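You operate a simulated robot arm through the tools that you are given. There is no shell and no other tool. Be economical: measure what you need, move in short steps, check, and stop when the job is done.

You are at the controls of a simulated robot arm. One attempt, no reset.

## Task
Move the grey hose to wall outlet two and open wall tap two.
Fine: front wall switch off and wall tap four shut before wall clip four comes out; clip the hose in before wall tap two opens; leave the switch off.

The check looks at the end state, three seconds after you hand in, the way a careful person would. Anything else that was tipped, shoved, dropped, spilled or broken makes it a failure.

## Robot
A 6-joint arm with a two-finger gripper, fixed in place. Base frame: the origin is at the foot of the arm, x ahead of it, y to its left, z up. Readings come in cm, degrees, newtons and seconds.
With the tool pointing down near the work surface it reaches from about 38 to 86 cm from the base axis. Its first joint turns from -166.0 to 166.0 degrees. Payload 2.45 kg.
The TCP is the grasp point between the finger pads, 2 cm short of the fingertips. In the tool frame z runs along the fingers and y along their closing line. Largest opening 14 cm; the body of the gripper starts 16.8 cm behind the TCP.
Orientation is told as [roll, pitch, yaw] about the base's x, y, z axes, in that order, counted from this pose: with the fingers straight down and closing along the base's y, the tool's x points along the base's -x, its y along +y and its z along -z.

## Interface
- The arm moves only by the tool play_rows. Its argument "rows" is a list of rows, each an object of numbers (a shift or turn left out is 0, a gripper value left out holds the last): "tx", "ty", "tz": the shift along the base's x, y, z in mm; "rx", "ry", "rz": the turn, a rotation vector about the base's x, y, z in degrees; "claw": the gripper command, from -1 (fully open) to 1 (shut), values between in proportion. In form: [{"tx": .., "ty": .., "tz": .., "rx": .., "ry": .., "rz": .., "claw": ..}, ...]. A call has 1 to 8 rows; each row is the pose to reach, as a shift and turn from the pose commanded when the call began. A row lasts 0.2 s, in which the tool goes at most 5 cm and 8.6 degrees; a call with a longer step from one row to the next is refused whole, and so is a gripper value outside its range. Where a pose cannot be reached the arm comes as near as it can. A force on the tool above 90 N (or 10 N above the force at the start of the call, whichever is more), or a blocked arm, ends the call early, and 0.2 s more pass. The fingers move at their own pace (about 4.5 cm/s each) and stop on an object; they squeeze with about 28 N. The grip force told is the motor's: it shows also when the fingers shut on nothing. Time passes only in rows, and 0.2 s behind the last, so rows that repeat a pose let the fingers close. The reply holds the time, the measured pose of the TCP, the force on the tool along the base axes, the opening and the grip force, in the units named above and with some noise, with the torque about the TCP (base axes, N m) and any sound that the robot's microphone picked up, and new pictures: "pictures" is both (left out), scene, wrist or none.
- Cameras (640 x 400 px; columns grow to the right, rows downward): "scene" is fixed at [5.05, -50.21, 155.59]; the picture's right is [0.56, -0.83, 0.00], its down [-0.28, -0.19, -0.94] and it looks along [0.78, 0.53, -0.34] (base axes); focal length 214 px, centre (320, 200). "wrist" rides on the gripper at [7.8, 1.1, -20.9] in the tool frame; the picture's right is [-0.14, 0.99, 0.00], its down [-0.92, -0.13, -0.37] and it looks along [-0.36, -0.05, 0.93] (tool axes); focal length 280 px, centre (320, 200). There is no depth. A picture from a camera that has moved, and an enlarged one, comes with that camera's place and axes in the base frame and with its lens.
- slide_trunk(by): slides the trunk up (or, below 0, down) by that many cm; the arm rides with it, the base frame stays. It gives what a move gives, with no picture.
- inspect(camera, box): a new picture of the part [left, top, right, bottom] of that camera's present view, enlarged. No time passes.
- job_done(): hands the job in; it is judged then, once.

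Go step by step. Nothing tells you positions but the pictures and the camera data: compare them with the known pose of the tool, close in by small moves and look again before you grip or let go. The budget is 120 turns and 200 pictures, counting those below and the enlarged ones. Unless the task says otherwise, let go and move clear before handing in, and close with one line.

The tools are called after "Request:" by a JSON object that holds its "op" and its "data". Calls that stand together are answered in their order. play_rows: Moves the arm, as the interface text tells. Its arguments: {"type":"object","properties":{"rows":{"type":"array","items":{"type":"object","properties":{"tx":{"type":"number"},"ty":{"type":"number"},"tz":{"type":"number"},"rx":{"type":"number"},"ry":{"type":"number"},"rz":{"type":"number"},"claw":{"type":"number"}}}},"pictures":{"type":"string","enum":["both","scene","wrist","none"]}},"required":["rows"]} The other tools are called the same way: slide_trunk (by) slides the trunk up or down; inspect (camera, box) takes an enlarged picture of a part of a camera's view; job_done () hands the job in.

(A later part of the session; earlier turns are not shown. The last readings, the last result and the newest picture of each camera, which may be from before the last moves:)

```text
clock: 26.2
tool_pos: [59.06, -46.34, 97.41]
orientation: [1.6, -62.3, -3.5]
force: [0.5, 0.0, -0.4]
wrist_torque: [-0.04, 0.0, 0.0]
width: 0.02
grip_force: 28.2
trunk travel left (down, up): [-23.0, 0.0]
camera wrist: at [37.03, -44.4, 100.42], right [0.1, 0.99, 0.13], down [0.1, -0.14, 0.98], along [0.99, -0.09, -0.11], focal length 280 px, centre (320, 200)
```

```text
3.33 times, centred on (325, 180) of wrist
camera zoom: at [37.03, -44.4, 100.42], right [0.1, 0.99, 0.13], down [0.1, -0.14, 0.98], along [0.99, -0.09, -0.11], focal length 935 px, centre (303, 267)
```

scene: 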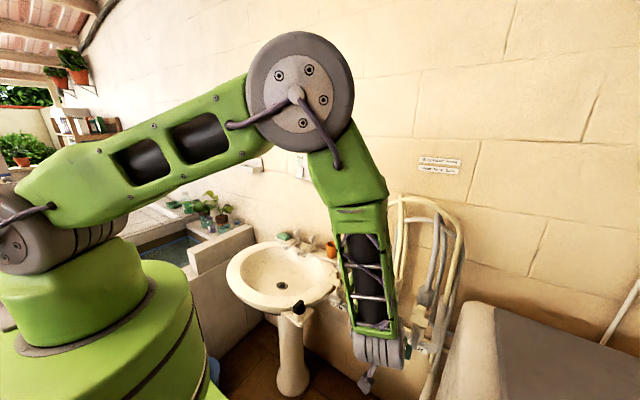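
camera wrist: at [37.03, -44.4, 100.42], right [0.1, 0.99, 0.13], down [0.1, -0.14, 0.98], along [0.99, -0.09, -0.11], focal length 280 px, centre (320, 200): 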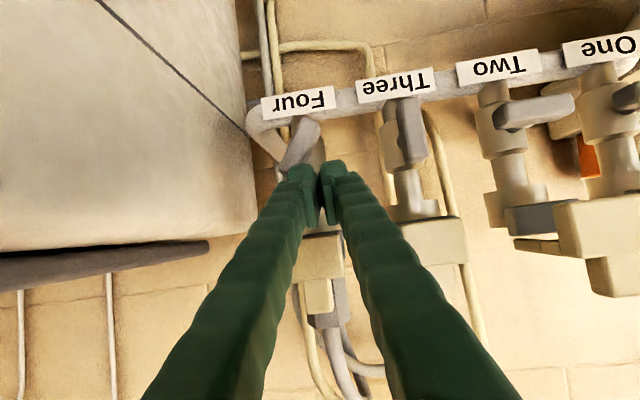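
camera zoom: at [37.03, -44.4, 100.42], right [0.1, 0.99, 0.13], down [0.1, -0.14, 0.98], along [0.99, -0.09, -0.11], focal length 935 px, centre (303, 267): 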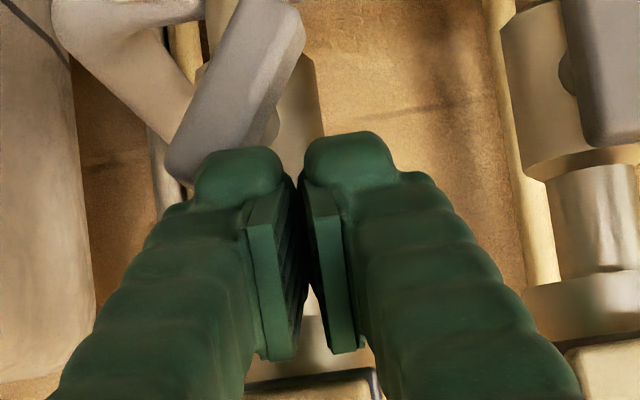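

Request:
{"op": "play_rows", "data": {"rows": [{"ty": -8}, {"ty": -16}, {"ty": -24}, {"ty": -30}, {"ty": -30, "tz": -4}, {"ty": -30, "tz": -8}], "pictures": "wrist"}}

Request:
{"op": "inspect", "data": {"camera": "wrist", "box": [230, 100, 420, 220]}}

```text
clock: 27.6
tool_pos: [59.14, -49.5, 96.76]
orientation: [1.1, -62.4, -3.5]
force: [1.9, -7.2, 8.0]
wrist_torque: [-0.08, -0.06, -0.02]
width: 0.6
grip_force: 29.9
trunk travel left (down, up): [-23.0, 0.0]
camera wrist: at [37.0, -47.63, 99.67], right [0.1, 0.99, 0.13], down [0.09, -0.14, 0.99], along [0.99, -0.09, -0.11], focal length 280 px, centre (320, 200)
```

wrist: 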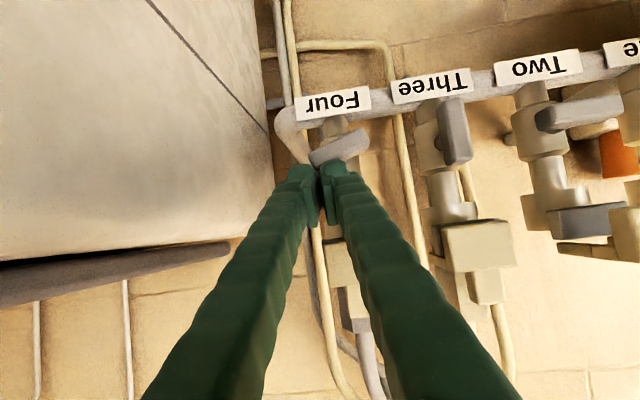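

```text
3.33 times, centred on (325, 160) of wrist
camera zoom: at [37.0, -47.63, 99.67], right [0.1, 0.99, 0.13], down [0.09, -0.14, 0.99], along [0.99, -0.09, -0.11], focal length 935 px, centre (303, 333)
```

zoom: 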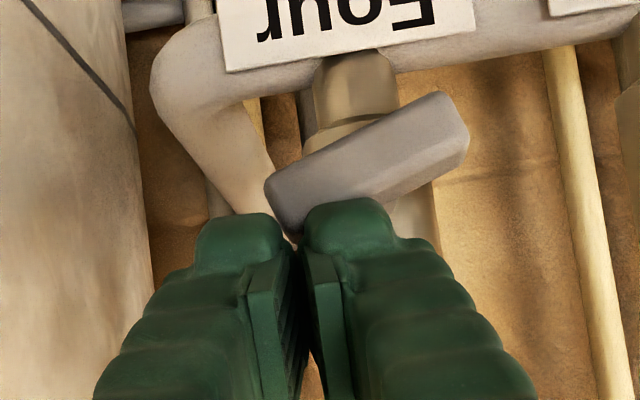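

Request:
{"op": "play_rows", "data": {"rows": [{"tz": -4}, {"tz": -7}, {"tz": -10}], "pictures": "wrist"}}

Request:
{"op": "inspect", "data": {"camera": "wrist", "box": [230, 100, 420, 220]}}

```text
clock: 28.4
tool_pos: [59.02, -49.44, 96.36]
orientation: [0.9, -62.9, -3.0]
force: [-12.4, -4.2, 48.8]
wrist_torque: [-0.02, 0.13, -0.16]
width: 0.6
grip_force: 29.7
trunk travel left (down, up): [-23.0, 0.0]
camera wrist: at [37.0, -47.51, 98.97], right [0.1, 0.99, 0.13], down [0.09, -0.14, 0.99], along [0.99, -0.09, -0.1], focal length 280 px, centre (320, 200)
```

wrist: 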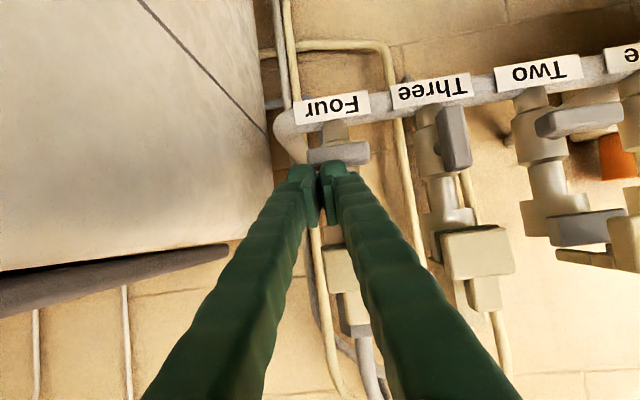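

```text
3.33 times, centred on (325, 160) of wrist
camera zoom: at [37.0, -47.51, 98.97], right [0.1, 0.99, 0.13], down [0.09, -0.14, 0.99], along [0.99, -0.09, -0.1], focal length 935 px, centre (303, 333)
```

zoom: 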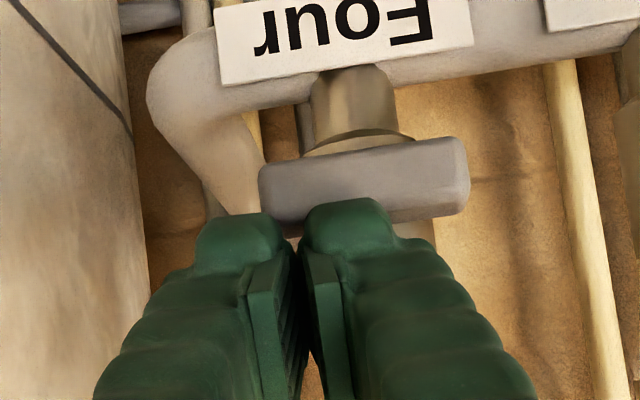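

Lever four now lies level at its stop, so tap four is shut. Next I'll back off, rise and look at clip four.

Request:
{"op": "play_rows", "data": {"rows": [{"tz": 8}, {"tx": -40, "tz": 15}, {"tx": -75, "tz": 25, "ry": 6}, {"tx": -90, "tz": 60, "ry": 13, "ty": 5}, {"tx": -100, "tz": 100, "ry": 20, "ty": 10, "claw": 0.1}, {"tx": -110, "tz": 140, "ry": 27, "ty": 15}, {"tx": -110, "tz": 150, "ry": 27, "ty": 15}], "pictures": "wrist"}}

Request:
{"op": "inspect", "data": {"camera": "wrist", "box": [240, 80, 500, 243]}}

Request:
{"op": "inspect", "data": {"camera": "scene", "box": [335, 240, 455, 380]}}

```text
clock: 30.0
tool_pos: [48.07, -47.71, 110.64]
orientation: [-0.4, -35.2, -2.0]
force: [0.5, -0.3, -0.2]
wrist_torque: [0.02, 0.02, -0.01]
width: 6.33
grip_force: 0.1
trunk travel left (down, up): [-23.0, 0.0]
camera wrist: at [29.76, -45.87, 123.46], right [0.15, 0.99, 0.07], down [0.53, -0.14, 0.83], along [0.83, -0.09, -0.55], focal length 280 px, centre (320, 200)
```

wrist: 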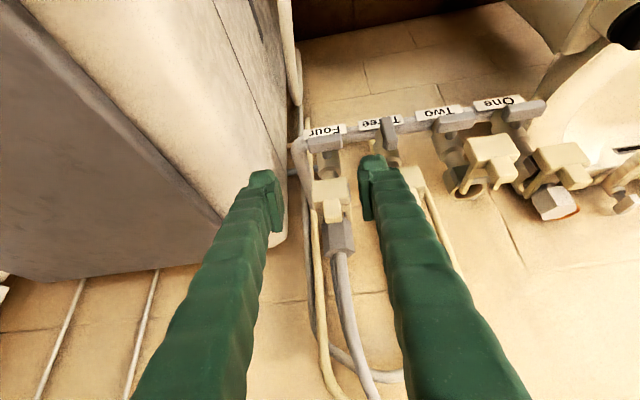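

```text
2.45 times, centred on (370, 162) of wrist
camera zoom: at [29.76, -45.87, 123.46], right [0.15, 0.99, 0.07], down [0.53, -0.14, 0.83], along [0.83, -0.09, -0.55], focal length 688 px, centre (197, 294)
```

zoom: 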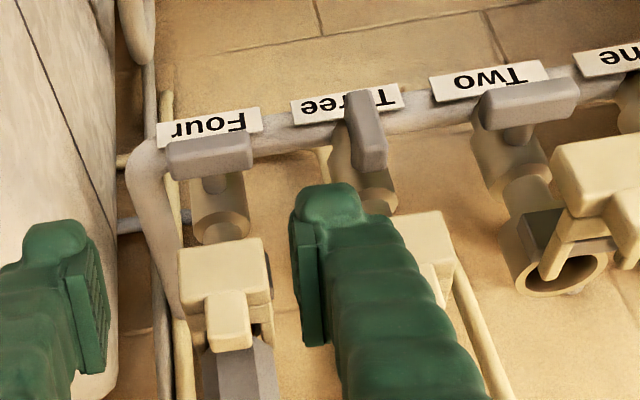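

```text
2.86 times, centred on (395, 310) of scene
camera zoom: at [5.05, -50.21, 155.59], right [0.56, -0.83, 0.0], down [-0.28, -0.19, -0.94], along [0.78, 0.53, -0.34], focal length 613 px, centre (106, -114)
```

zoom: 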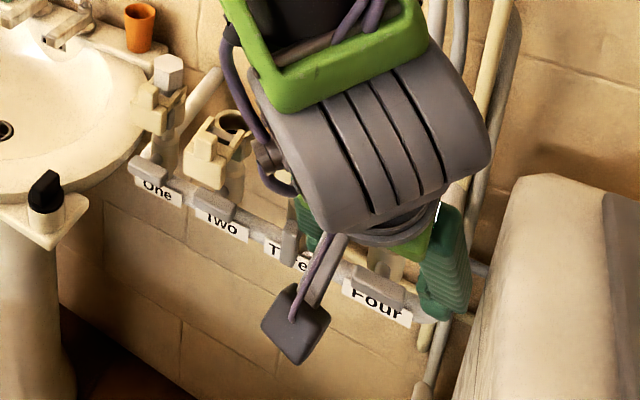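

Clip four's body is about 4.6 cm wide, centred near (59.7,-47.8,102.7). I'll move in with the jaws straddling it.

Request:
{"op": "play_rows", "data": {"rows": [{"tx": 35, "tz": -10, "ry": -4}, {"tx": 70, "tz": -35, "ry": -8}, {"tx": 100, "tz": -65, "ry": -8}, {"tx": 112, "tz": -78, "ry": -8}, {"tx": 112, "tz": -78, "ry": -8}], "pictures": "wrist"}}

Request:
{"op": "inspect", "data": {"camera": "wrist", "box": [230, 130, 420, 250]}}

```text
clock: 31.2
tool_pos: [59.22, -47.79, 102.9]
orientation: [-0.1, -43.4, -2.2]
force: [-0.1, -0.3, 0.3]
wrist_torque: [0.03, -0.04, -0.05]
width: 6.29
grip_force: 0.1
trunk travel left (down, up): [-23.0, 0.0]
camera wrist: at [39.27, -46.07, 112.86], right [0.14, 0.99, 0.09], down [0.41, -0.14, 0.9], along [0.9, -0.09, -0.43], focal length 280 px, centre (320, 200)
```

wrist: 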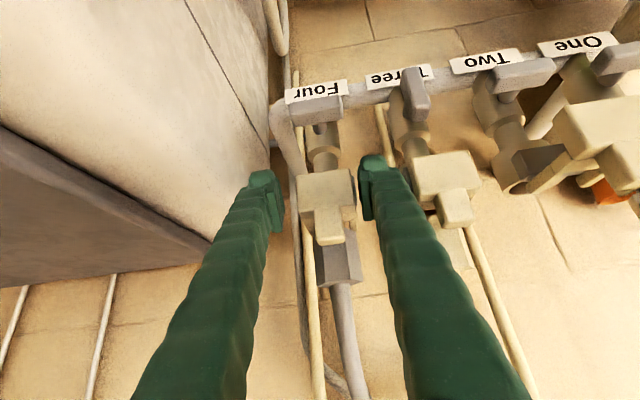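

```text
3.33 times, centred on (325, 190) of wrist
camera zoom: at [39.27, -46.07, 112.86], right [0.14, 0.99, 0.09], down [0.41, -0.14, 0.9], along [0.9, -0.09, -0.43], focal length 935 px, centre (303, 233)
```

zoom: 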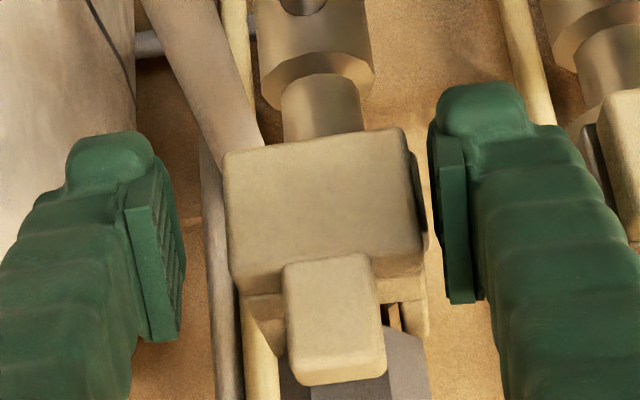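

Request:
{"op": "play_rows", "data": {"rows": [{"ty": 4}, {"ty": 4, "tx": 4}, {"ty": 4, "tx": 4, "claw": 1}, {"ty": 4, "tx": 4, "claw": 1}, {"ty": 4, "tx": 4, "claw": 1}, {"ty": 4, "tx": 4, "claw": 1}], "pictures": "wrist"}}

Request:
{"op": "inspect", "data": {"camera": "wrist", "box": [230, 130, 420, 250]}}

```text
clock: 32.6
tool_pos: [59.45, -47.37, 102.77]
orientation: [-0.1, -43.3, -2.3]
force: [1.1, -1.2, -0.8]
wrist_torque: [0.05, 0.03, -0.08]
width: 5.07
grip_force: 44.4
trunk travel left (down, up): [-23.0, 0.0]
camera wrist: at [39.7, -45.62, 112.78], right [0.14, 0.99, 0.09], down [0.41, -0.14, 0.9], along [0.9, -0.09, -0.43], focal length 280 px, centre (320, 200)
```

wrist: 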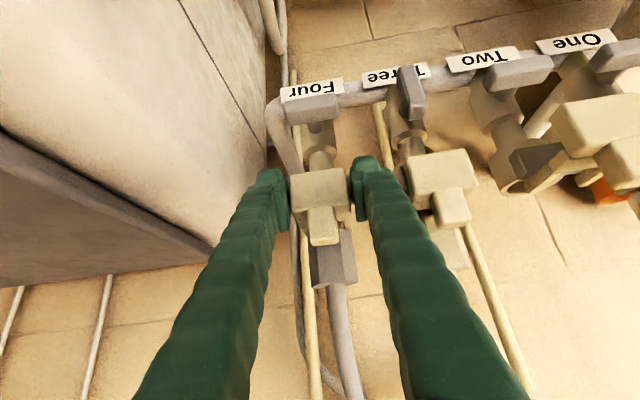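

```text
3.33 times, centred on (325, 190) of wrist
camera zoom: at [39.7, -45.62, 112.78], right [0.14, 0.99, 0.09], down [0.41, -0.14, 0.9], along [0.9, -0.09, -0.43], focal length 935 px, centre (303, 233)
```

zoom: 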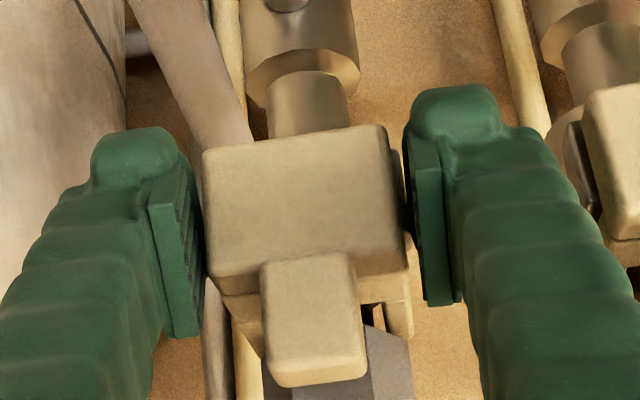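

Request:
{"op": "play_rows", "data": {"rows": [{"tx": -5}, {"tx": -10}, {"tx": -15}, {"tx": -20}], "pictures": "wrist"}}

Request:
{"op": "inspect", "data": {"camera": "wrist", "box": [230, 130, 420, 250]}}

```text
clock: 33.6
tool_pos: [57.62, -47.35, 102.58]
orientation: [-0.2, -43.1, -2.4]
force: [2.0, -4.5, 0.0]
wrist_torque: [-0.79, -0.24, -0.06]
width: 4.6
grip_force: 44.9
trunk travel left (down, up): [-23.0, 0.0]
camera wrist: at [37.77, -45.6, 112.78], right [0.14, 0.99, 0.09], down [0.41, -0.14, 0.9], along [0.9, -0.09, -0.43], focal length 280 px, centre (320, 200)
```

wrist: 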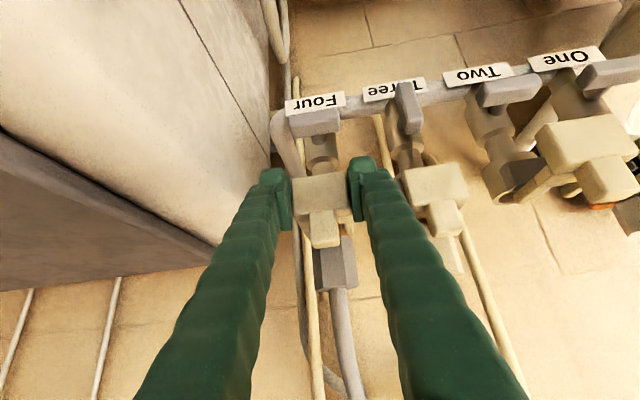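

```text
3.33 times, centred on (325, 190) of wrist
camera zoom: at [37.77, -45.6, 112.78], right [0.14, 0.99, 0.09], down [0.41, -0.14, 0.9], along [0.9, -0.09, -0.43], focal length 935 px, centre (303, 233)
```

zoom: 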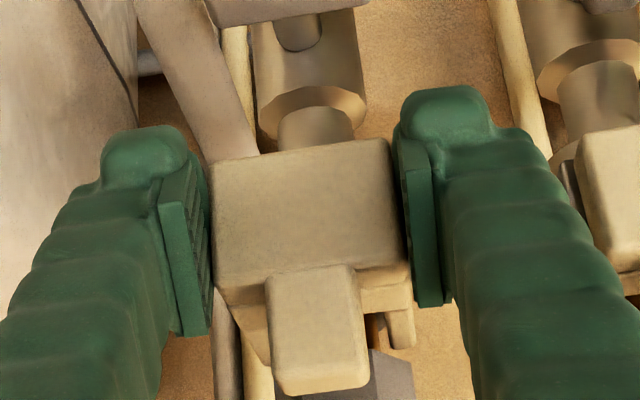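

Request:
{"op": "play_rows", "data": {"rows": [{"tx": -6}, {"tx": -12}, {"tx": -18}], "pictures": "wrist"}}

Request:
{"op": "inspect", "data": {"camera": "wrist", "box": [230, 130, 420, 250]}}

Request:
{"op": "inspect", "data": {"camera": "wrist", "box": [450, 100, 640, 220]}}

```text
clock: 34.4
tool_pos: [55.78, -47.48, 102.7]
orientation: [0.0, -43.3, -2.4]
force: [1.1, -10.2, -7.6]
wrist_torque: [-0.6, 0.3, 0.33]
width: 4.62
grip_force: 44.7
trunk travel left (down, up): [-23.0, 0.0]
camera wrist: at [35.85, -45.63, 112.76], right [0.14, 0.99, 0.09], down [0.41, -0.14, 0.9], along [0.9, -0.09, -0.43], focal length 280 px, centre (320, 200)
```

wrist: 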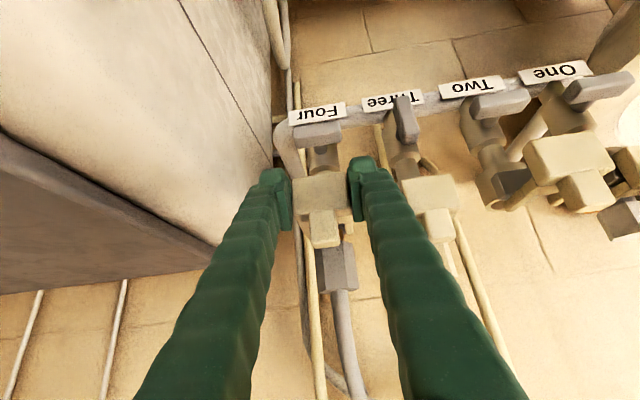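

```text
3.33 times, centred on (325, 190) of wrist
camera zoom: at [35.85, -45.63, 112.76], right [0.14, 0.99, 0.09], down [0.41, -0.14, 0.9], along [0.9, -0.09, -0.43], focal length 935 px, centre (303, 233)
```

zoom: 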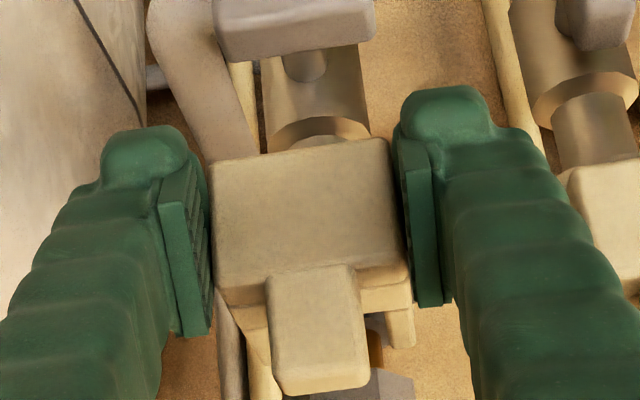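

```text
3.33 times, centred on (545, 160) of wrist
camera zoom: at [35.85, -45.63, 112.76], right [0.14, 0.99, 0.09], down [0.41, -0.14, 0.9], along [0.9, -0.09, -0.43], focal length 935 px, centre (-430, 333)
```

zoom: 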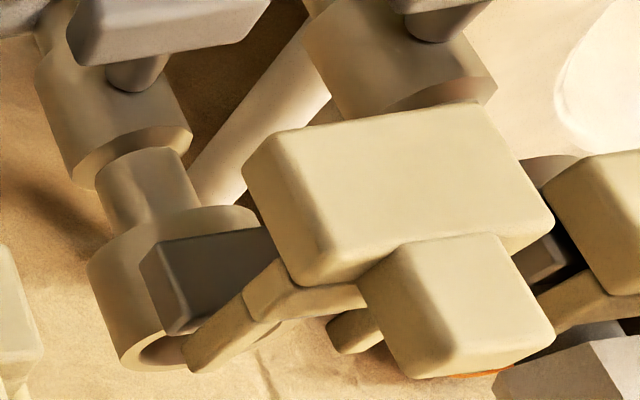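

Request:
{"op": "play_rows", "data": {"rows": [{"tx": -6}, {"tx": -12}, {"tx": -18}], "pictures": "wrist"}}

Request:
{"op": "inspect", "data": {"camera": "wrist", "box": [230, 130, 420, 250]}}

```text
clock: 35.2
tool_pos: [54.61, -47.45, 103.06]
orientation: [-0.2, -43.6, -2.2]
force: [31.6, -11.7, 4.2]
wrist_torque: [0.07, -0.36, 0.01]
width: 4.59
grip_force: 45.0
trunk travel left (down, up): [-23.0, 0.0]
camera wrist: at [34.49, -45.63, 112.89], right [0.14, 0.99, 0.09], down [0.41, -0.14, 0.9], along [0.9, -0.09, -0.42], focal length 280 px, centre (320, 200)
```

wrist: 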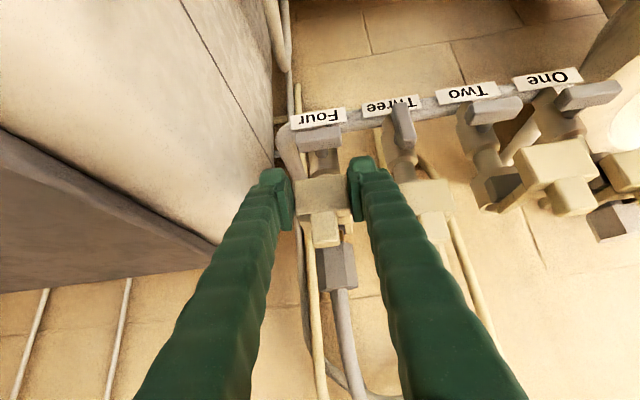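

```text
3.33 times, centred on (325, 190) of wrist
camera zoom: at [34.49, -45.63, 112.89], right [0.14, 0.99, 0.09], down [0.41, -0.14, 0.9], along [0.9, -0.09, -0.42], focal length 935 px, centre (303, 233)
```

zoom: 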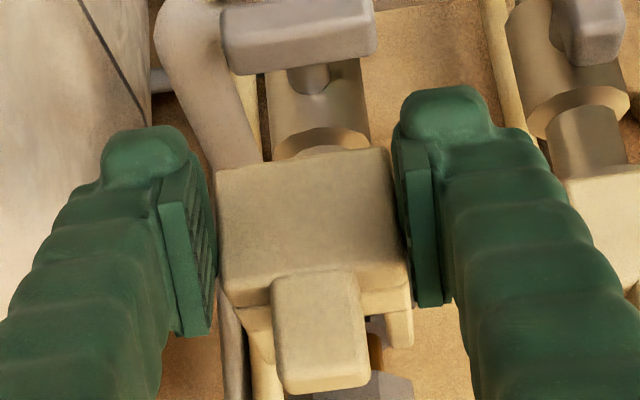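

Clip four has reached its end stop, matching clip two's out position. Releasing it and moving up to look at the plug.

Request:
{"op": "play_rows", "data": {"rows": [{"tx": 4}, {"tx": 4, "claw": 0.1}, {"tx": 4, "claw": 0.1}, {"tx": -30, "tz": 15, "claw": 0.1}, {"tx": -45, "tz": 50, "ry": 6}, {"tx": -45, "tz": 90, "ry": 12}, {"tx": -45, "tz": 110, "ry": 12}]}}

Request:
{"op": "inspect", "data": {"camera": "wrist", "box": [240, 100, 500, 263]}}

Request:
{"op": "inspect", "data": {"camera": "scene", "box": [335, 240, 455, 380]}}

```text
clock: 36.8
tool_pos: [49.54, -47.37, 113.88]
orientation: [-0.6, -31.2, -1.9]
force: [0.4, -0.4, 0.5]
wrist_torque: [-0.03, 0.02, -0.05]
width: 6.32
grip_force: 0.0
trunk travel left (down, up): [-23.0, 0.0]
camera wrist: at [32.06, -45.58, 127.81], right [0.16, 0.99, 0.06], down [0.59, -0.14, 0.79], along [0.79, -0.09, -0.6], focal length 280 px, centre (320, 200)
```

scene: 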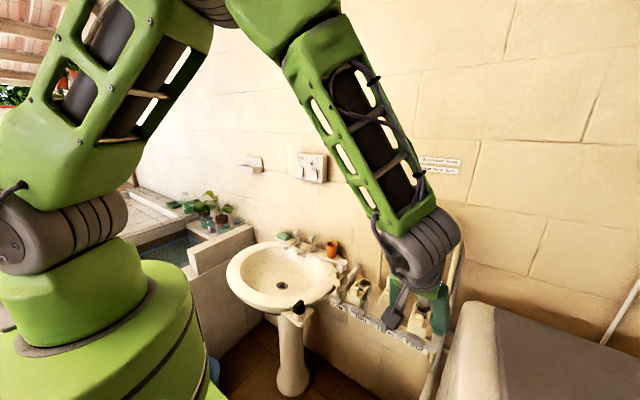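
wrist: 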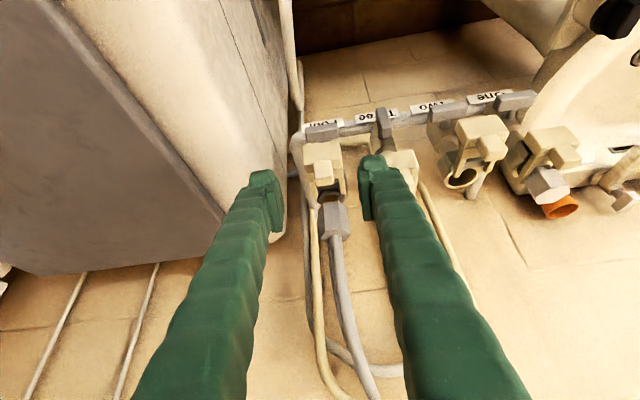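

```text
2.45 times, centred on (370, 182) of wrist
camera zoom: at [32.06, -45.58, 127.81], right [0.16, 0.99, 0.06], down [0.59, -0.14, 0.79], along [0.79, -0.09, -0.6], focal length 688 px, centre (197, 245)
```

zoom: 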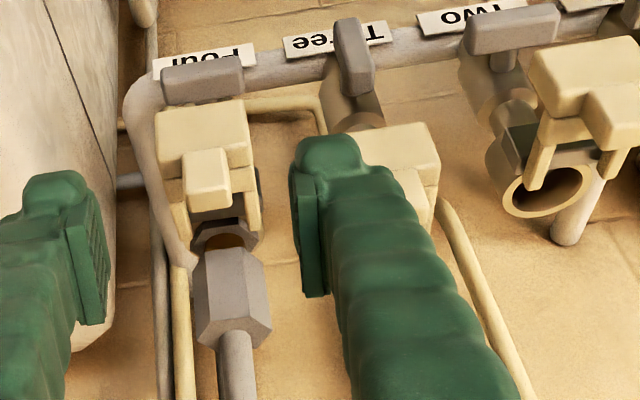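

```text
2.86 times, centred on (395, 310) of scene
camera zoom: at [5.05, -50.21, 155.59], right [0.56, -0.83, 0.0], down [-0.28, -0.19, -0.94], along [0.78, 0.53, -0.34], focal length 613 px, centre (106, -114)
```

zoom: 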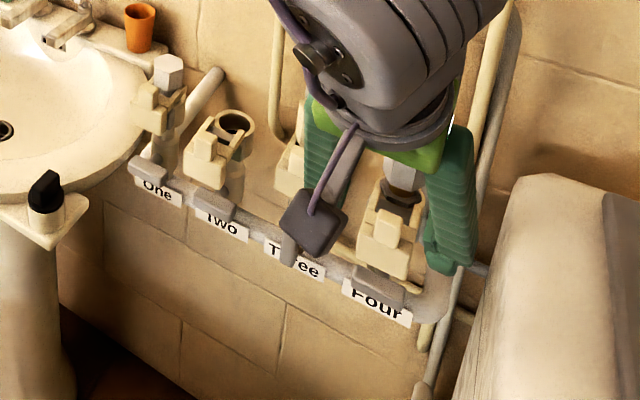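

The plug's hex is centred at about (64.3,-47.8,106.7) with corners toward ±y, so I'll yaw the gripper by -30° to take two flats. I'll go to a pre-grasp point along the tool axis.

Request:
{"op": "play_rows", "data": {"rows": [{"tz": 20, "rx": -0.5, "ry": -2, "rz": -7}, {"tz": 40, "ty": 15, "tx": 20, "rx": -1, "ry": -4.4, "rz": -14}, {"tz": 40, "ty": 30, "tx": 50, "rx": -1.6, "ry": -6.6, "rz": -21}, {"tz": 28, "ty": 35, "tx": 81, "rx": -2.2, "ry": -8.8, "rz": -27.9}, {"tz": 28, "ty": 35, "tx": 81, "rx": -2.2, "ry": -8.8, "rz": -27.9}]}}

Request:
{"op": "inspect", "data": {"camera": "wrist", "box": [220, 120, 440, 260]}}

```text
clock: 38.0
tool_pos: [57.68, -43.88, 116.77]
orientation: [-0.3, -40.3, -30.1]
force: [-0.6, -0.1, 0.0]
wrist_torque: [0.01, 0.01, 0.05]
width: 6.3
grip_force: 0.0
trunk travel left (down, up): [-23.0, 0.0]
camera wrist: at [41.5, -33.2, 127.8], right [0.59, 0.8, 0.09], down [0.34, -0.34, 0.88], along [0.73, -0.49, -0.47], focal length 280 px, centre (320, 200)
```

scene: 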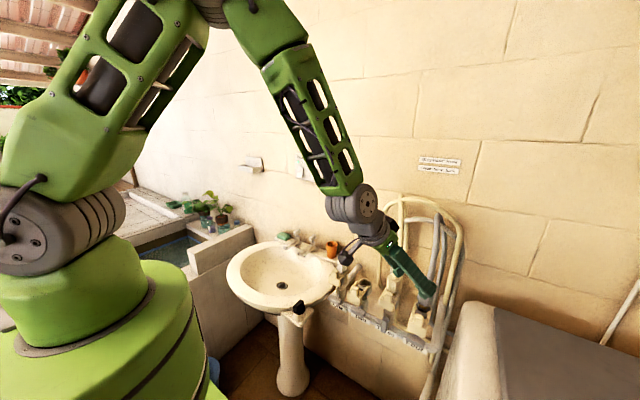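
wrist: 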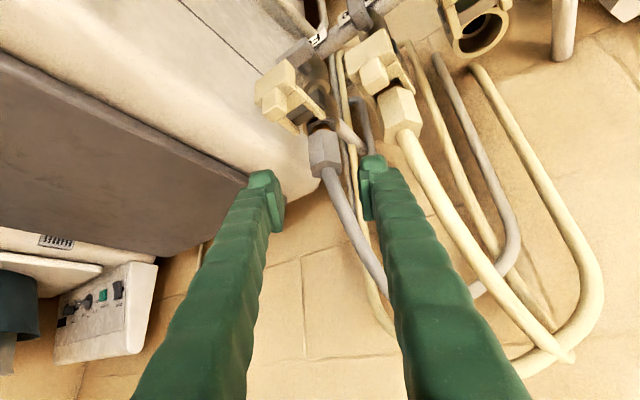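

```text
2.86 times, centred on (330, 190) of wrist
camera zoom: at [41.5, -33.2, 127.8], right [0.59, 0.8, 0.09], down [0.34, -0.34, 0.88], along [0.73, -0.49, -0.47], focal length 801 px, centre (291, 229)
```

zoom: 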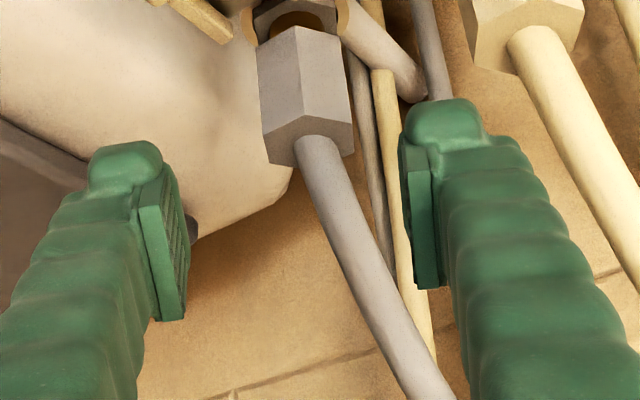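

Request:
{"op": "play_rows", "data": {"rows": [{"tx": 22, "ty": -12, "tz": -32}, {"tx": 44, "ty": -24, "tz": -64}, {"tx": 55, "ty": -30, "tz": -80}, {"tx": 64, "ty": -35, "tz": -92}, {"tx": 64, "ty": -35, "tz": -92}], "pictures": "wrist"}}

Request:
{"op": "inspect", "data": {"camera": "wrist", "box": [220, 120, 440, 260]}}

Request:
{"op": "inspect", "data": {"camera": "scene", "box": [370, 230, 470, 350]}}

```text
clock: 39.2
tool_pos: [64.05, -47.35, 107.43]
orientation: [-0.3, -40.3, -30.1]
force: [0.5, -0.2, 0.3]
wrist_torque: [0.0, -0.03, 0.01]
width: 6.3
grip_force: 0.2
trunk travel left (down, up): [-23.0, 0.0]
camera wrist: at [47.87, -36.65, 118.42], right [0.59, 0.8, 0.09], down [0.34, -0.34, 0.88], along [0.73, -0.49, -0.47], focal length 280 px, centre (320, 200)
```

wrist: 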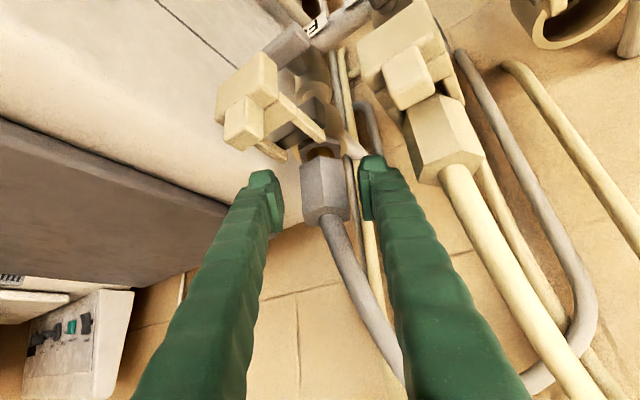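

```text
2.86 times, centred on (330, 190) of wrist
camera zoom: at [47.87, -36.65, 118.42], right [0.59, 0.8, 0.09], down [0.34, -0.34, 0.88], along [0.73, -0.49, -0.47], focal length 801 px, centre (291, 229)
```

zoom: 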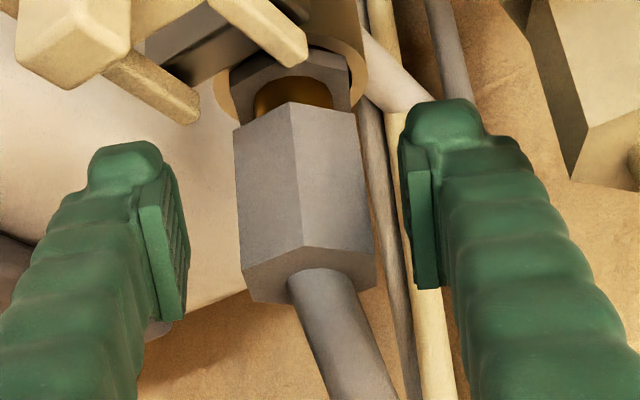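

```text
3.33 times, centred on (420, 290) of scene
camera zoom: at [5.05, -50.21, 155.59], right [0.56, -0.83, 0.0], down [-0.28, -0.19, -0.94], along [0.78, 0.53, -0.34], focal length 715 px, centre (-13, -100)
```

zoom: 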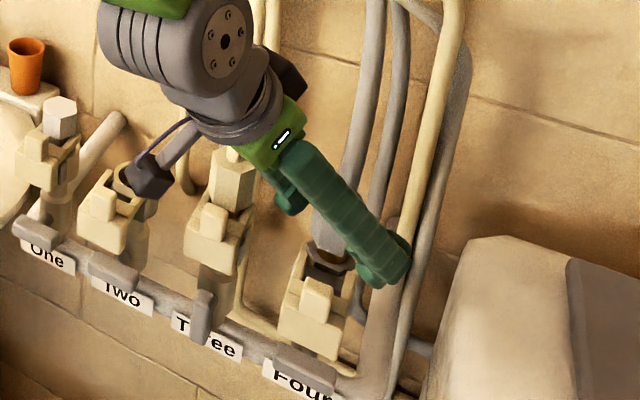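

The hex is centred between the pads with flats facing them. Closing.

Request:
{"op": "play_rows", "data": {"rows": [{"claw": 1}, {"claw": 1}, {"claw": 1}, {"claw": 1}, {"claw": 1}], "pictures": "none"}}

Request:
{"op": "play_rows", "data": {"rows": [{"tz": 5}, {"tz": 12}, {"tz": 20}, {"tz": 28}], "pictures": "wrist"}}

Request:
{"op": "inspect", "data": {"camera": "wrist", "box": [220, 100, 440, 240]}}

```text
clock: 40.4
tool_pos: [64.22, -47.41, 107.47]
orientation: [-0.2, -40.3, -30.1]
force: [-0.7, 1.5, 0.7]
wrist_torque: [0.01, 0.0, 0.0]
width: 3.69
grip_force: 28.6
trunk travel left (down, up): [-23.0, 0.0]
```

```text
clock: 41.4
tool_pos: [64.28, -47.4, 110.45]
orientation: [-0.3, -40.5, -30.0]
force: [-0.5, 1.4, 7.6]
wrist_torque: [0.0, 0.04, -0.01]
width: 3.3
grip_force: 28.1
trunk travel left (down, up): [-23.0, 0.0]
camera wrist: at [47.95, -36.74, 121.39], right [0.59, 0.8, 0.09], down [0.34, -0.34, 0.88], along [0.73, -0.49, -0.47], focal length 280 px, centre (320, 200)
```

wrist: 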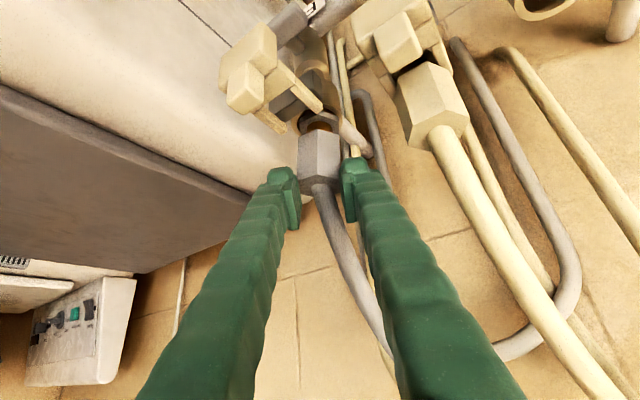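

```text
2.86 times, centred on (330, 170) of wrist
camera zoom: at [47.95, -36.74, 121.39], right [0.59, 0.8, 0.09], down [0.34, -0.34, 0.88], along [0.73, -0.49, -0.47], focal length 801 px, centre (291, 286)
```

zoom: 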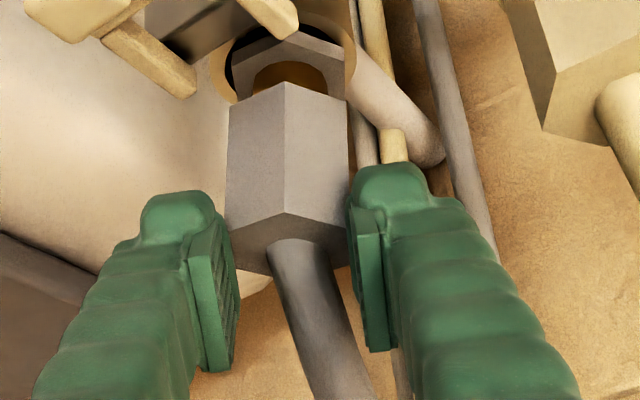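

The gripper slipped up the hex and the plug stayed in. I'll open, go down lower, re-grip and pull slowly while watching the force.

Request:
{"op": "play_rows", "data": {"rows": [{"claw": 0.4}, {"claw": 0.4}, {"tz": -20}, {"tz": -38}, {"tz": -38, "claw": 1}, {"tz": -38, "claw": 1}, {"tz": -38, "claw": 1}, {"tz": -38, "claw": 1}], "pictures": "wrist"}}

Request:
{"op": "inspect", "data": {"camera": "wrist", "box": [220, 120, 440, 260]}}

Request:
{"op": "play_rows", "data": {"rows": [{"tz": 2}, {"tz": 4}], "pictures": "none"}}

```text
clock: 43.2
tool_pos: [64.08, -47.39, 106.57]
orientation: [-0.3, -40.4, -30.2]
force: [2.1, 3.5, 2.3]
wrist_torque: [0.04, -0.1, 0.05]
width: 3.64
grip_force: 27.9
trunk travel left (down, up): [-23.0, 0.0]
camera wrist: at [47.91, -36.72, 117.57], right [0.59, 0.8, 0.09], down [0.34, -0.34, 0.88], along [0.73, -0.49, -0.47], focal length 280 px, centre (320, 200)
```

wrist: 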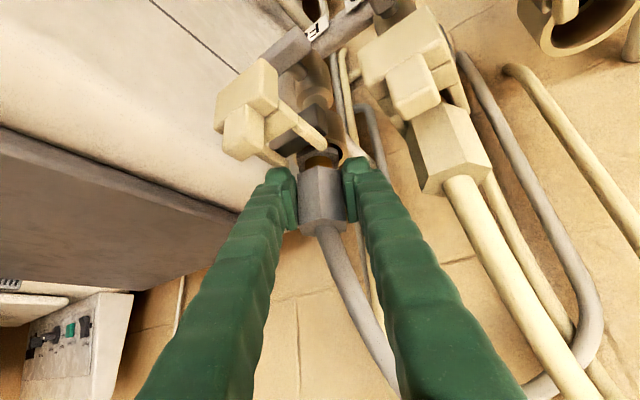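

```text
2.86 times, centred on (330, 190) of wrist
camera zoom: at [47.91, -36.72, 117.57], right [0.59, 0.8, 0.09], down [0.34, -0.34, 0.88], along [0.73, -0.49, -0.47], focal length 801 px, centre (291, 229)
```

zoom: 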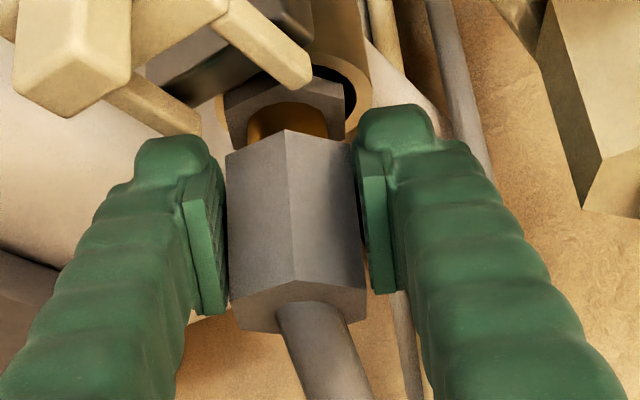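

```text
clock: 43.8
tool_pos: [63.98, -47.35, 106.77]
orientation: [-0.3, -40.2, -30.0]
force: [0.5, 2.7, -1.2]
wrist_torque: [0.13, -0.01, 0.02]
width: 3.63
grip_force: 27.8
trunk travel left (down, up): [-23.0, 0.0]
```

Request:
{"op": "play_rows", "data": {"rows": [{"tz": 4}, {"tz": 8}, {"tz": 12}], "pictures": "wrist"}}

Request:
{"op": "inspect", "data": {"camera": "wrist", "box": [220, 120, 440, 260]}}

```text
clock: 44.6
tool_pos: [64.1, -47.39, 108.24]
orientation: [-0.4, -40.3, -30.1]
force: [-0.7, -0.2, -1.6]
wrist_torque: [0.0, 0.0, 0.02]
width: 3.66
grip_force: 27.7
trunk travel left (down, up): [-23.0, 0.0]
camera wrist: at [47.83, -36.61, 119.15], right [0.59, 0.8, 0.09], down [0.34, -0.34, 0.88], along [0.73, -0.49, -0.47], focal length 280 px, centre (320, 200)
```

wrist: 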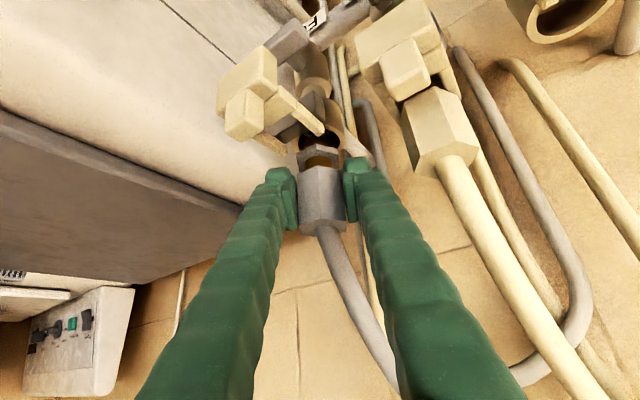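

```text
2.86 times, centred on (330, 190) of wrist
camera zoom: at [47.83, -36.61, 119.15], right [0.59, 0.8, 0.09], down [0.34, -0.34, 0.88], along [0.73, -0.49, -0.47], focal length 801 px, centre (291, 229)
```

zoom: 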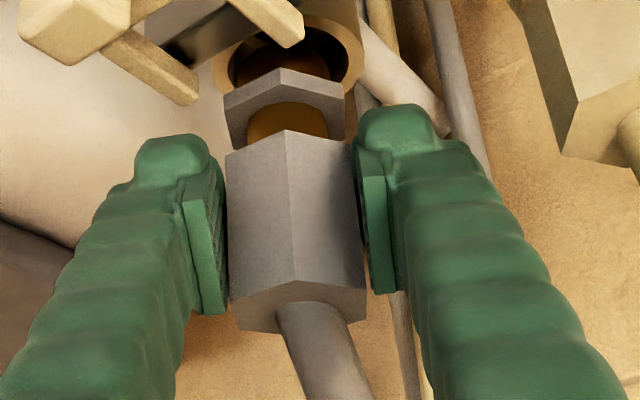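

The plug now rises with the gripper. Continuing straight up.

Request:
{"op": "play_rows", "data": {"rows": [{"tz": 8}, {"tz": 16}, {"tz": 24}, {"tz": 32}, {"tz": 40}, {"tz": 50}, {"tz": 60}]}}

Request:
{"op": "inspect", "data": {"camera": "wrist", "box": [220, 80, 440, 220]}}

Request:
{"op": "inspect", "data": {"camera": "scene", "box": [340, 210, 470, 350]}}

```text
clock: 46.2
tool_pos: [63.97, -47.38, 113.81]
orientation: [-0.1, -40.2, -30.1]
force: [-0.5, -0.5, -1.4]
wrist_torque: [0.03, 0.03, -0.03]
width: 3.67
grip_force: 28.5
trunk travel left (down, up): [-23.0, 0.0]
camera wrist: at [47.77, -36.61, 124.93], right [0.59, 0.8, 0.09], down [0.34, -0.34, 0.88], along [0.73, -0.49, -0.47], focal length 280 px, centre (320, 200)
```

scene: 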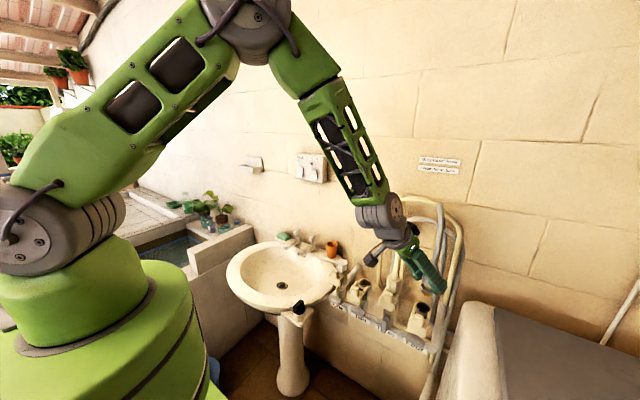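
wrist: 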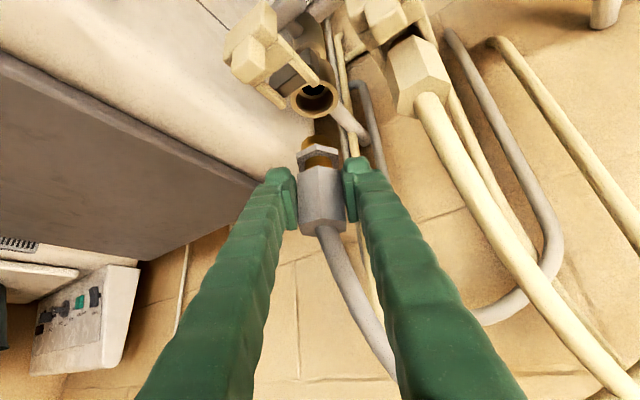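

```text
2.86 times, centred on (330, 150) of wrist
camera zoom: at [47.77, -36.61, 124.93], right [0.59, 0.8, 0.09], down [0.34, -0.34, 0.88], along [0.73, -0.49, -0.47], focal length 801 px, centre (291, 343)
```

zoom: 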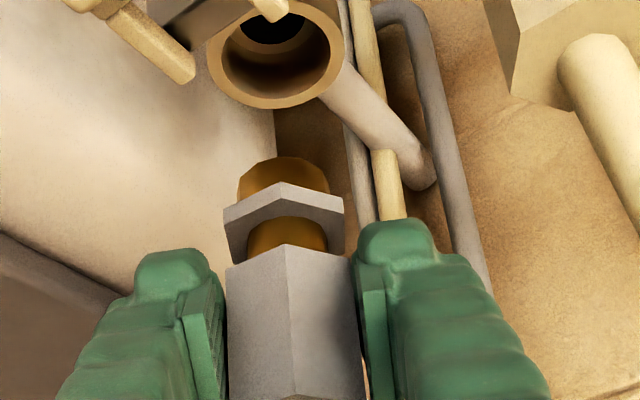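

```text
2.86 times, centred on (405, 280) of scene
camera zoom: at [5.05, -50.21, 155.59], right [0.56, -0.83, 0.0], down [-0.28, -0.19, -0.94], along [0.78, 0.53, -0.34], focal length 613 px, centre (77, -29)
```

zoom: 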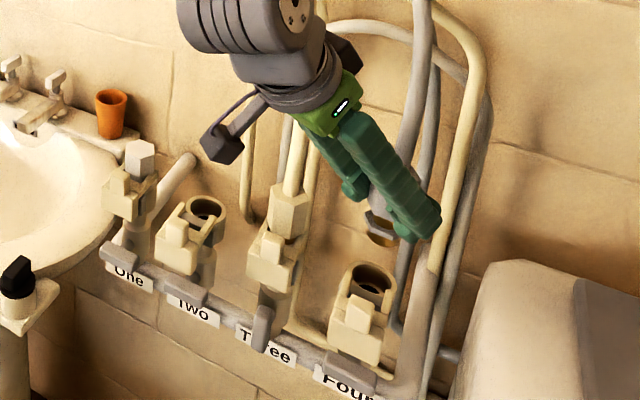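

The plug is out. Socket four's mouth sits at wrist pixel (314,98) when the plug is straight above it at this height, which gives me an alignment reference for outlet two. I'll carry the plug around in front of the cream hose.

Request:
{"op": "play_rows", "data": {"rows": [{"tx": -15, "tz": 10}, {"tx": -35, "tz": 20}, {"tx": -55, "tz": 30}, {"tx": -75, "tz": 35, "ty": 5}, {"tx": -90, "tz": 35, "ty": 20}, {"tx": -95, "tz": 35, "ty": 40}, {"tx": -95, "tz": 35, "ty": 60}, {"tx": -95, "tz": 35, "ty": 75}]}}

```text
clock: 48.0
tool_pos: [54.62, -39.58, 117.51]
orientation: [-0.3, -40.3, -30.1]
force: [0.2, -0.3, -0.9]
wrist_torque: [-0.01, 0.0, 0.0]
width: 3.66
grip_force: 28.3
trunk travel left (down, up): [-23.0, 0.0]
camera wrist: at [38.42, -28.96, 128.5], right [0.59, 0.8, 0.09], down [0.34, -0.34, 0.88], along [0.73, -0.49, -0.47], focal length 280 px, centre (320, 200)
```

scene: 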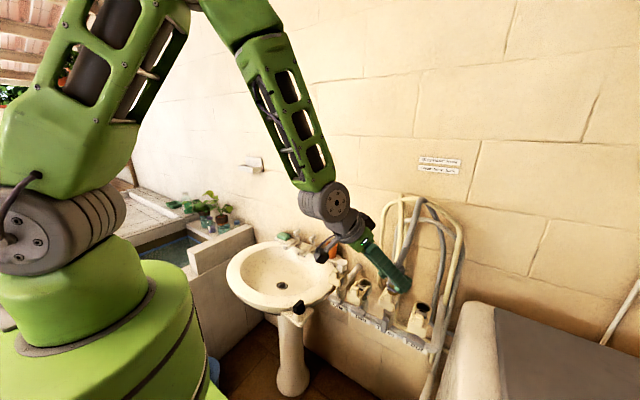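
wrist: 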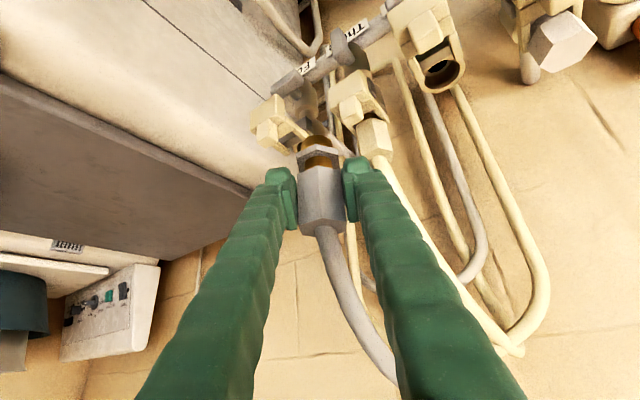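

Request:
{"op": "play_rows", "data": {"rows": [{"ty": 20}, {"ty": 40}, {"ty": 60}, {"ty": 80}, {"ty": 100, "tx": 10}, {"ty": 108, "tx": 30}, {"ty": 108, "tx": 45}, {"ty": 108, "tx": 55}]}}

Request:
{"op": "inspect", "data": {"camera": "wrist", "box": [220, 60, 440, 200]}}

Request:
{"op": "inspect", "data": {"camera": "scene", "box": [310, 190, 470, 350]}}

```text
clock: 49.8
tool_pos: [56.8, -33.35, 117.19]
orientation: [-0.3, -40.5, -27.3]
force: [0.4, 0.1, -1.3]
wrist_torque: [0.0, 0.04, 0.0]
width: 3.62
grip_force: 28.1
out of reach, approached as far as the arm can: row 3, 4, 5, 6, 7, 8
trunk travel left (down, up): [-23.0, 0.0]
camera wrist: at [40.0, -23.45, 128.07], right [0.55, 0.83, 0.09], down [0.35, -0.32, 0.88], along [0.76, -0.45, -0.47], focal length 280 px, centre (320, 200)
```

scene: 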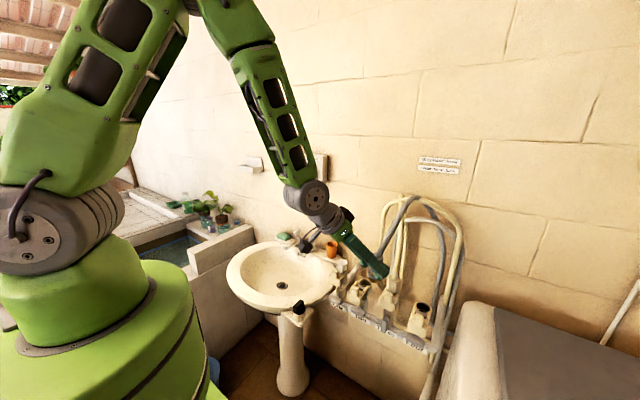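
wrist: 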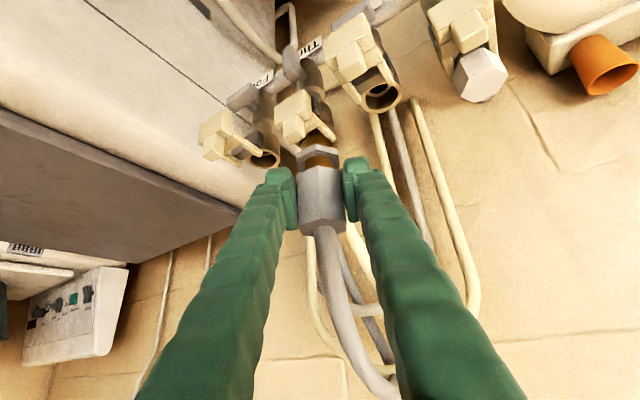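

```text
2.86 times, centred on (330, 130) of wrist
camera zoom: at [40.0, -23.45, 128.07], right [0.55, 0.83, 0.09], down [0.35, -0.32, 0.88], along [0.76, -0.45, -0.47], focal length 801 px, centre (291, 400)
```

zoom: 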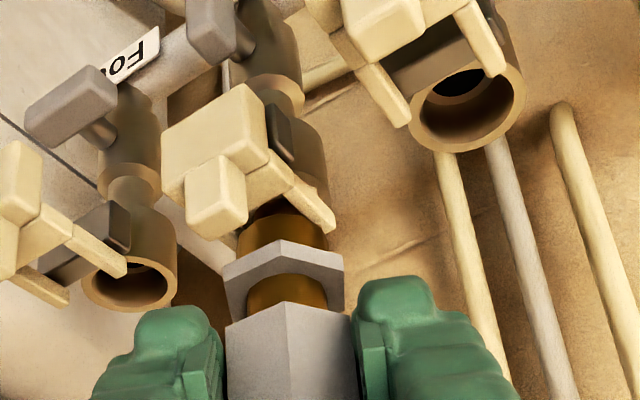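

```text
2.50 times, centred on (390, 270) of scene
camera zoom: at [5.05, -50.21, 155.59], right [0.56, -0.83, 0.0], down [-0.28, -0.19, -0.94], along [0.78, 0.53, -0.34], focal length 536 px, centre (145, 25)
```

zoom: 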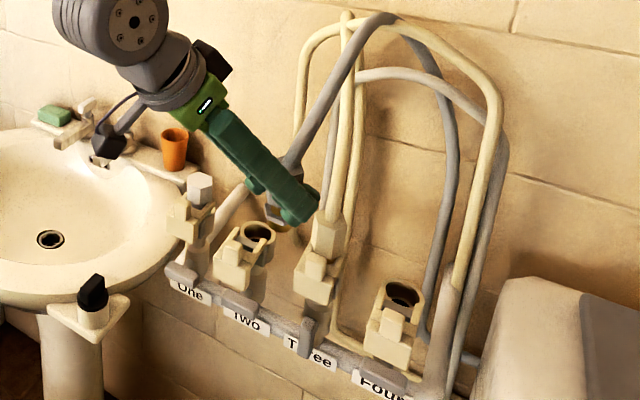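

Request:
{"op": "play_rows", "data": {"rows": [{"tx": 10}, {"tx": 20}, {"tx": 30}, {"tx": 38}], "pictures": "wrist"}}

```text
clock: 50.8
tool_pos: [58.07, -35.93, 116.85]
orientation: [-0.8, -40.4, -28.0]
force: [0.8, -0.3, -2.2]
wrist_torque: [0.01, 0.04, 0.01]
width: 3.61
grip_force: 28.0
out of reach, approached as far as the arm can: row 1, 2, 3, 4
trunk travel left (down, up): [-23.0, 0.0]
camera wrist: at [41.61, -25.68, 127.66], right [0.57, 0.82, 0.08], down [0.35, -0.32, 0.88], along [0.75, -0.47, -0.47], focal length 280 px, centre (320, 200)
```

wrist: 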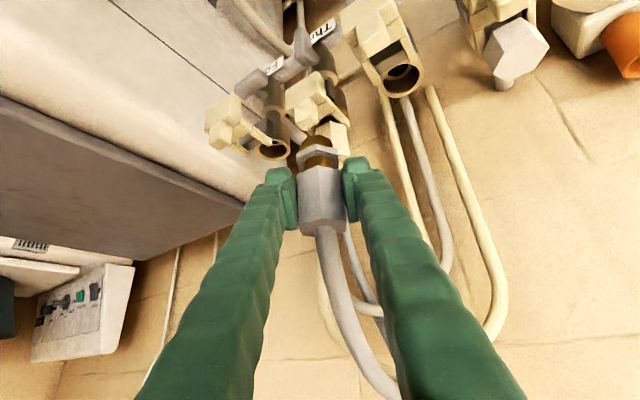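

The arm is at a folding limit here because of the -30° yaw. I'll re-sync the commanded pose to where the arm really is, then yaw the tool back to about 0°; the plug stays upright.

Request:
{"op": "play_rows", "data": {"rows": [{"tx": -29, "ty": -36}, {"tx": -58, "ty": -71}, {"tx": -58, "ty": -71}], "pictures": "none"}}

```text
clock: 51.6
tool_pos: [52.03, -43.17, 116.61]
orientation: [-0.3, -40.1, -30.2]
force: [0.3, 0.2, -1.6]
wrist_torque: [0.03, 0.03, -0.02]
width: 3.64
grip_force: 27.2
trunk travel left (down, up): [-23.0, 0.0]
```

Request:
{"op": "play_rows", "data": {"rows": [{"rz": 6}, {"rz": 12}, {"rz": 18}, {"rz": 24}, {"rz": 30}, {"rz": 35}, {"rz": 35, "ty": 20}, {"rz": 35, "ty": 40}], "pictures": "wrist"}}

```text
clock: 53.4
tool_pos: [52.28, -39.14, 116.84]
orientation: [-0.4, -40.3, 5.0]
force: [-0.2, -0.1, -1.3]
wrist_torque: [-0.03, 0.02, 0.0]
width: 3.62
grip_force: 27.3
trunk travel left (down, up): [-23.0, 0.0]
camera wrist: at [32.85, -39.75, 127.78], right [0.02, 1.0, 0.08], down [0.47, -0.09, 0.88], along [0.88, 0.02, -0.47], focal length 280 px, centre (320, 200)
```

wrist: 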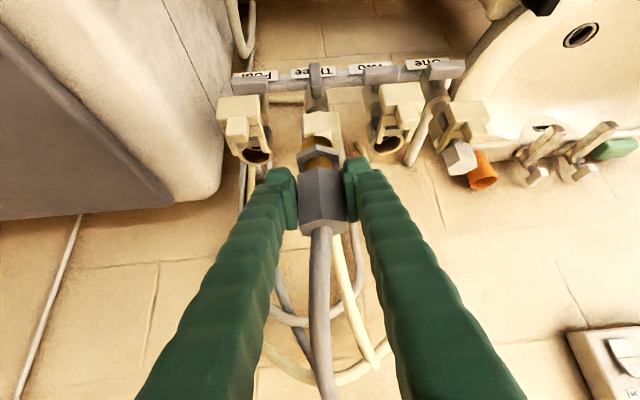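

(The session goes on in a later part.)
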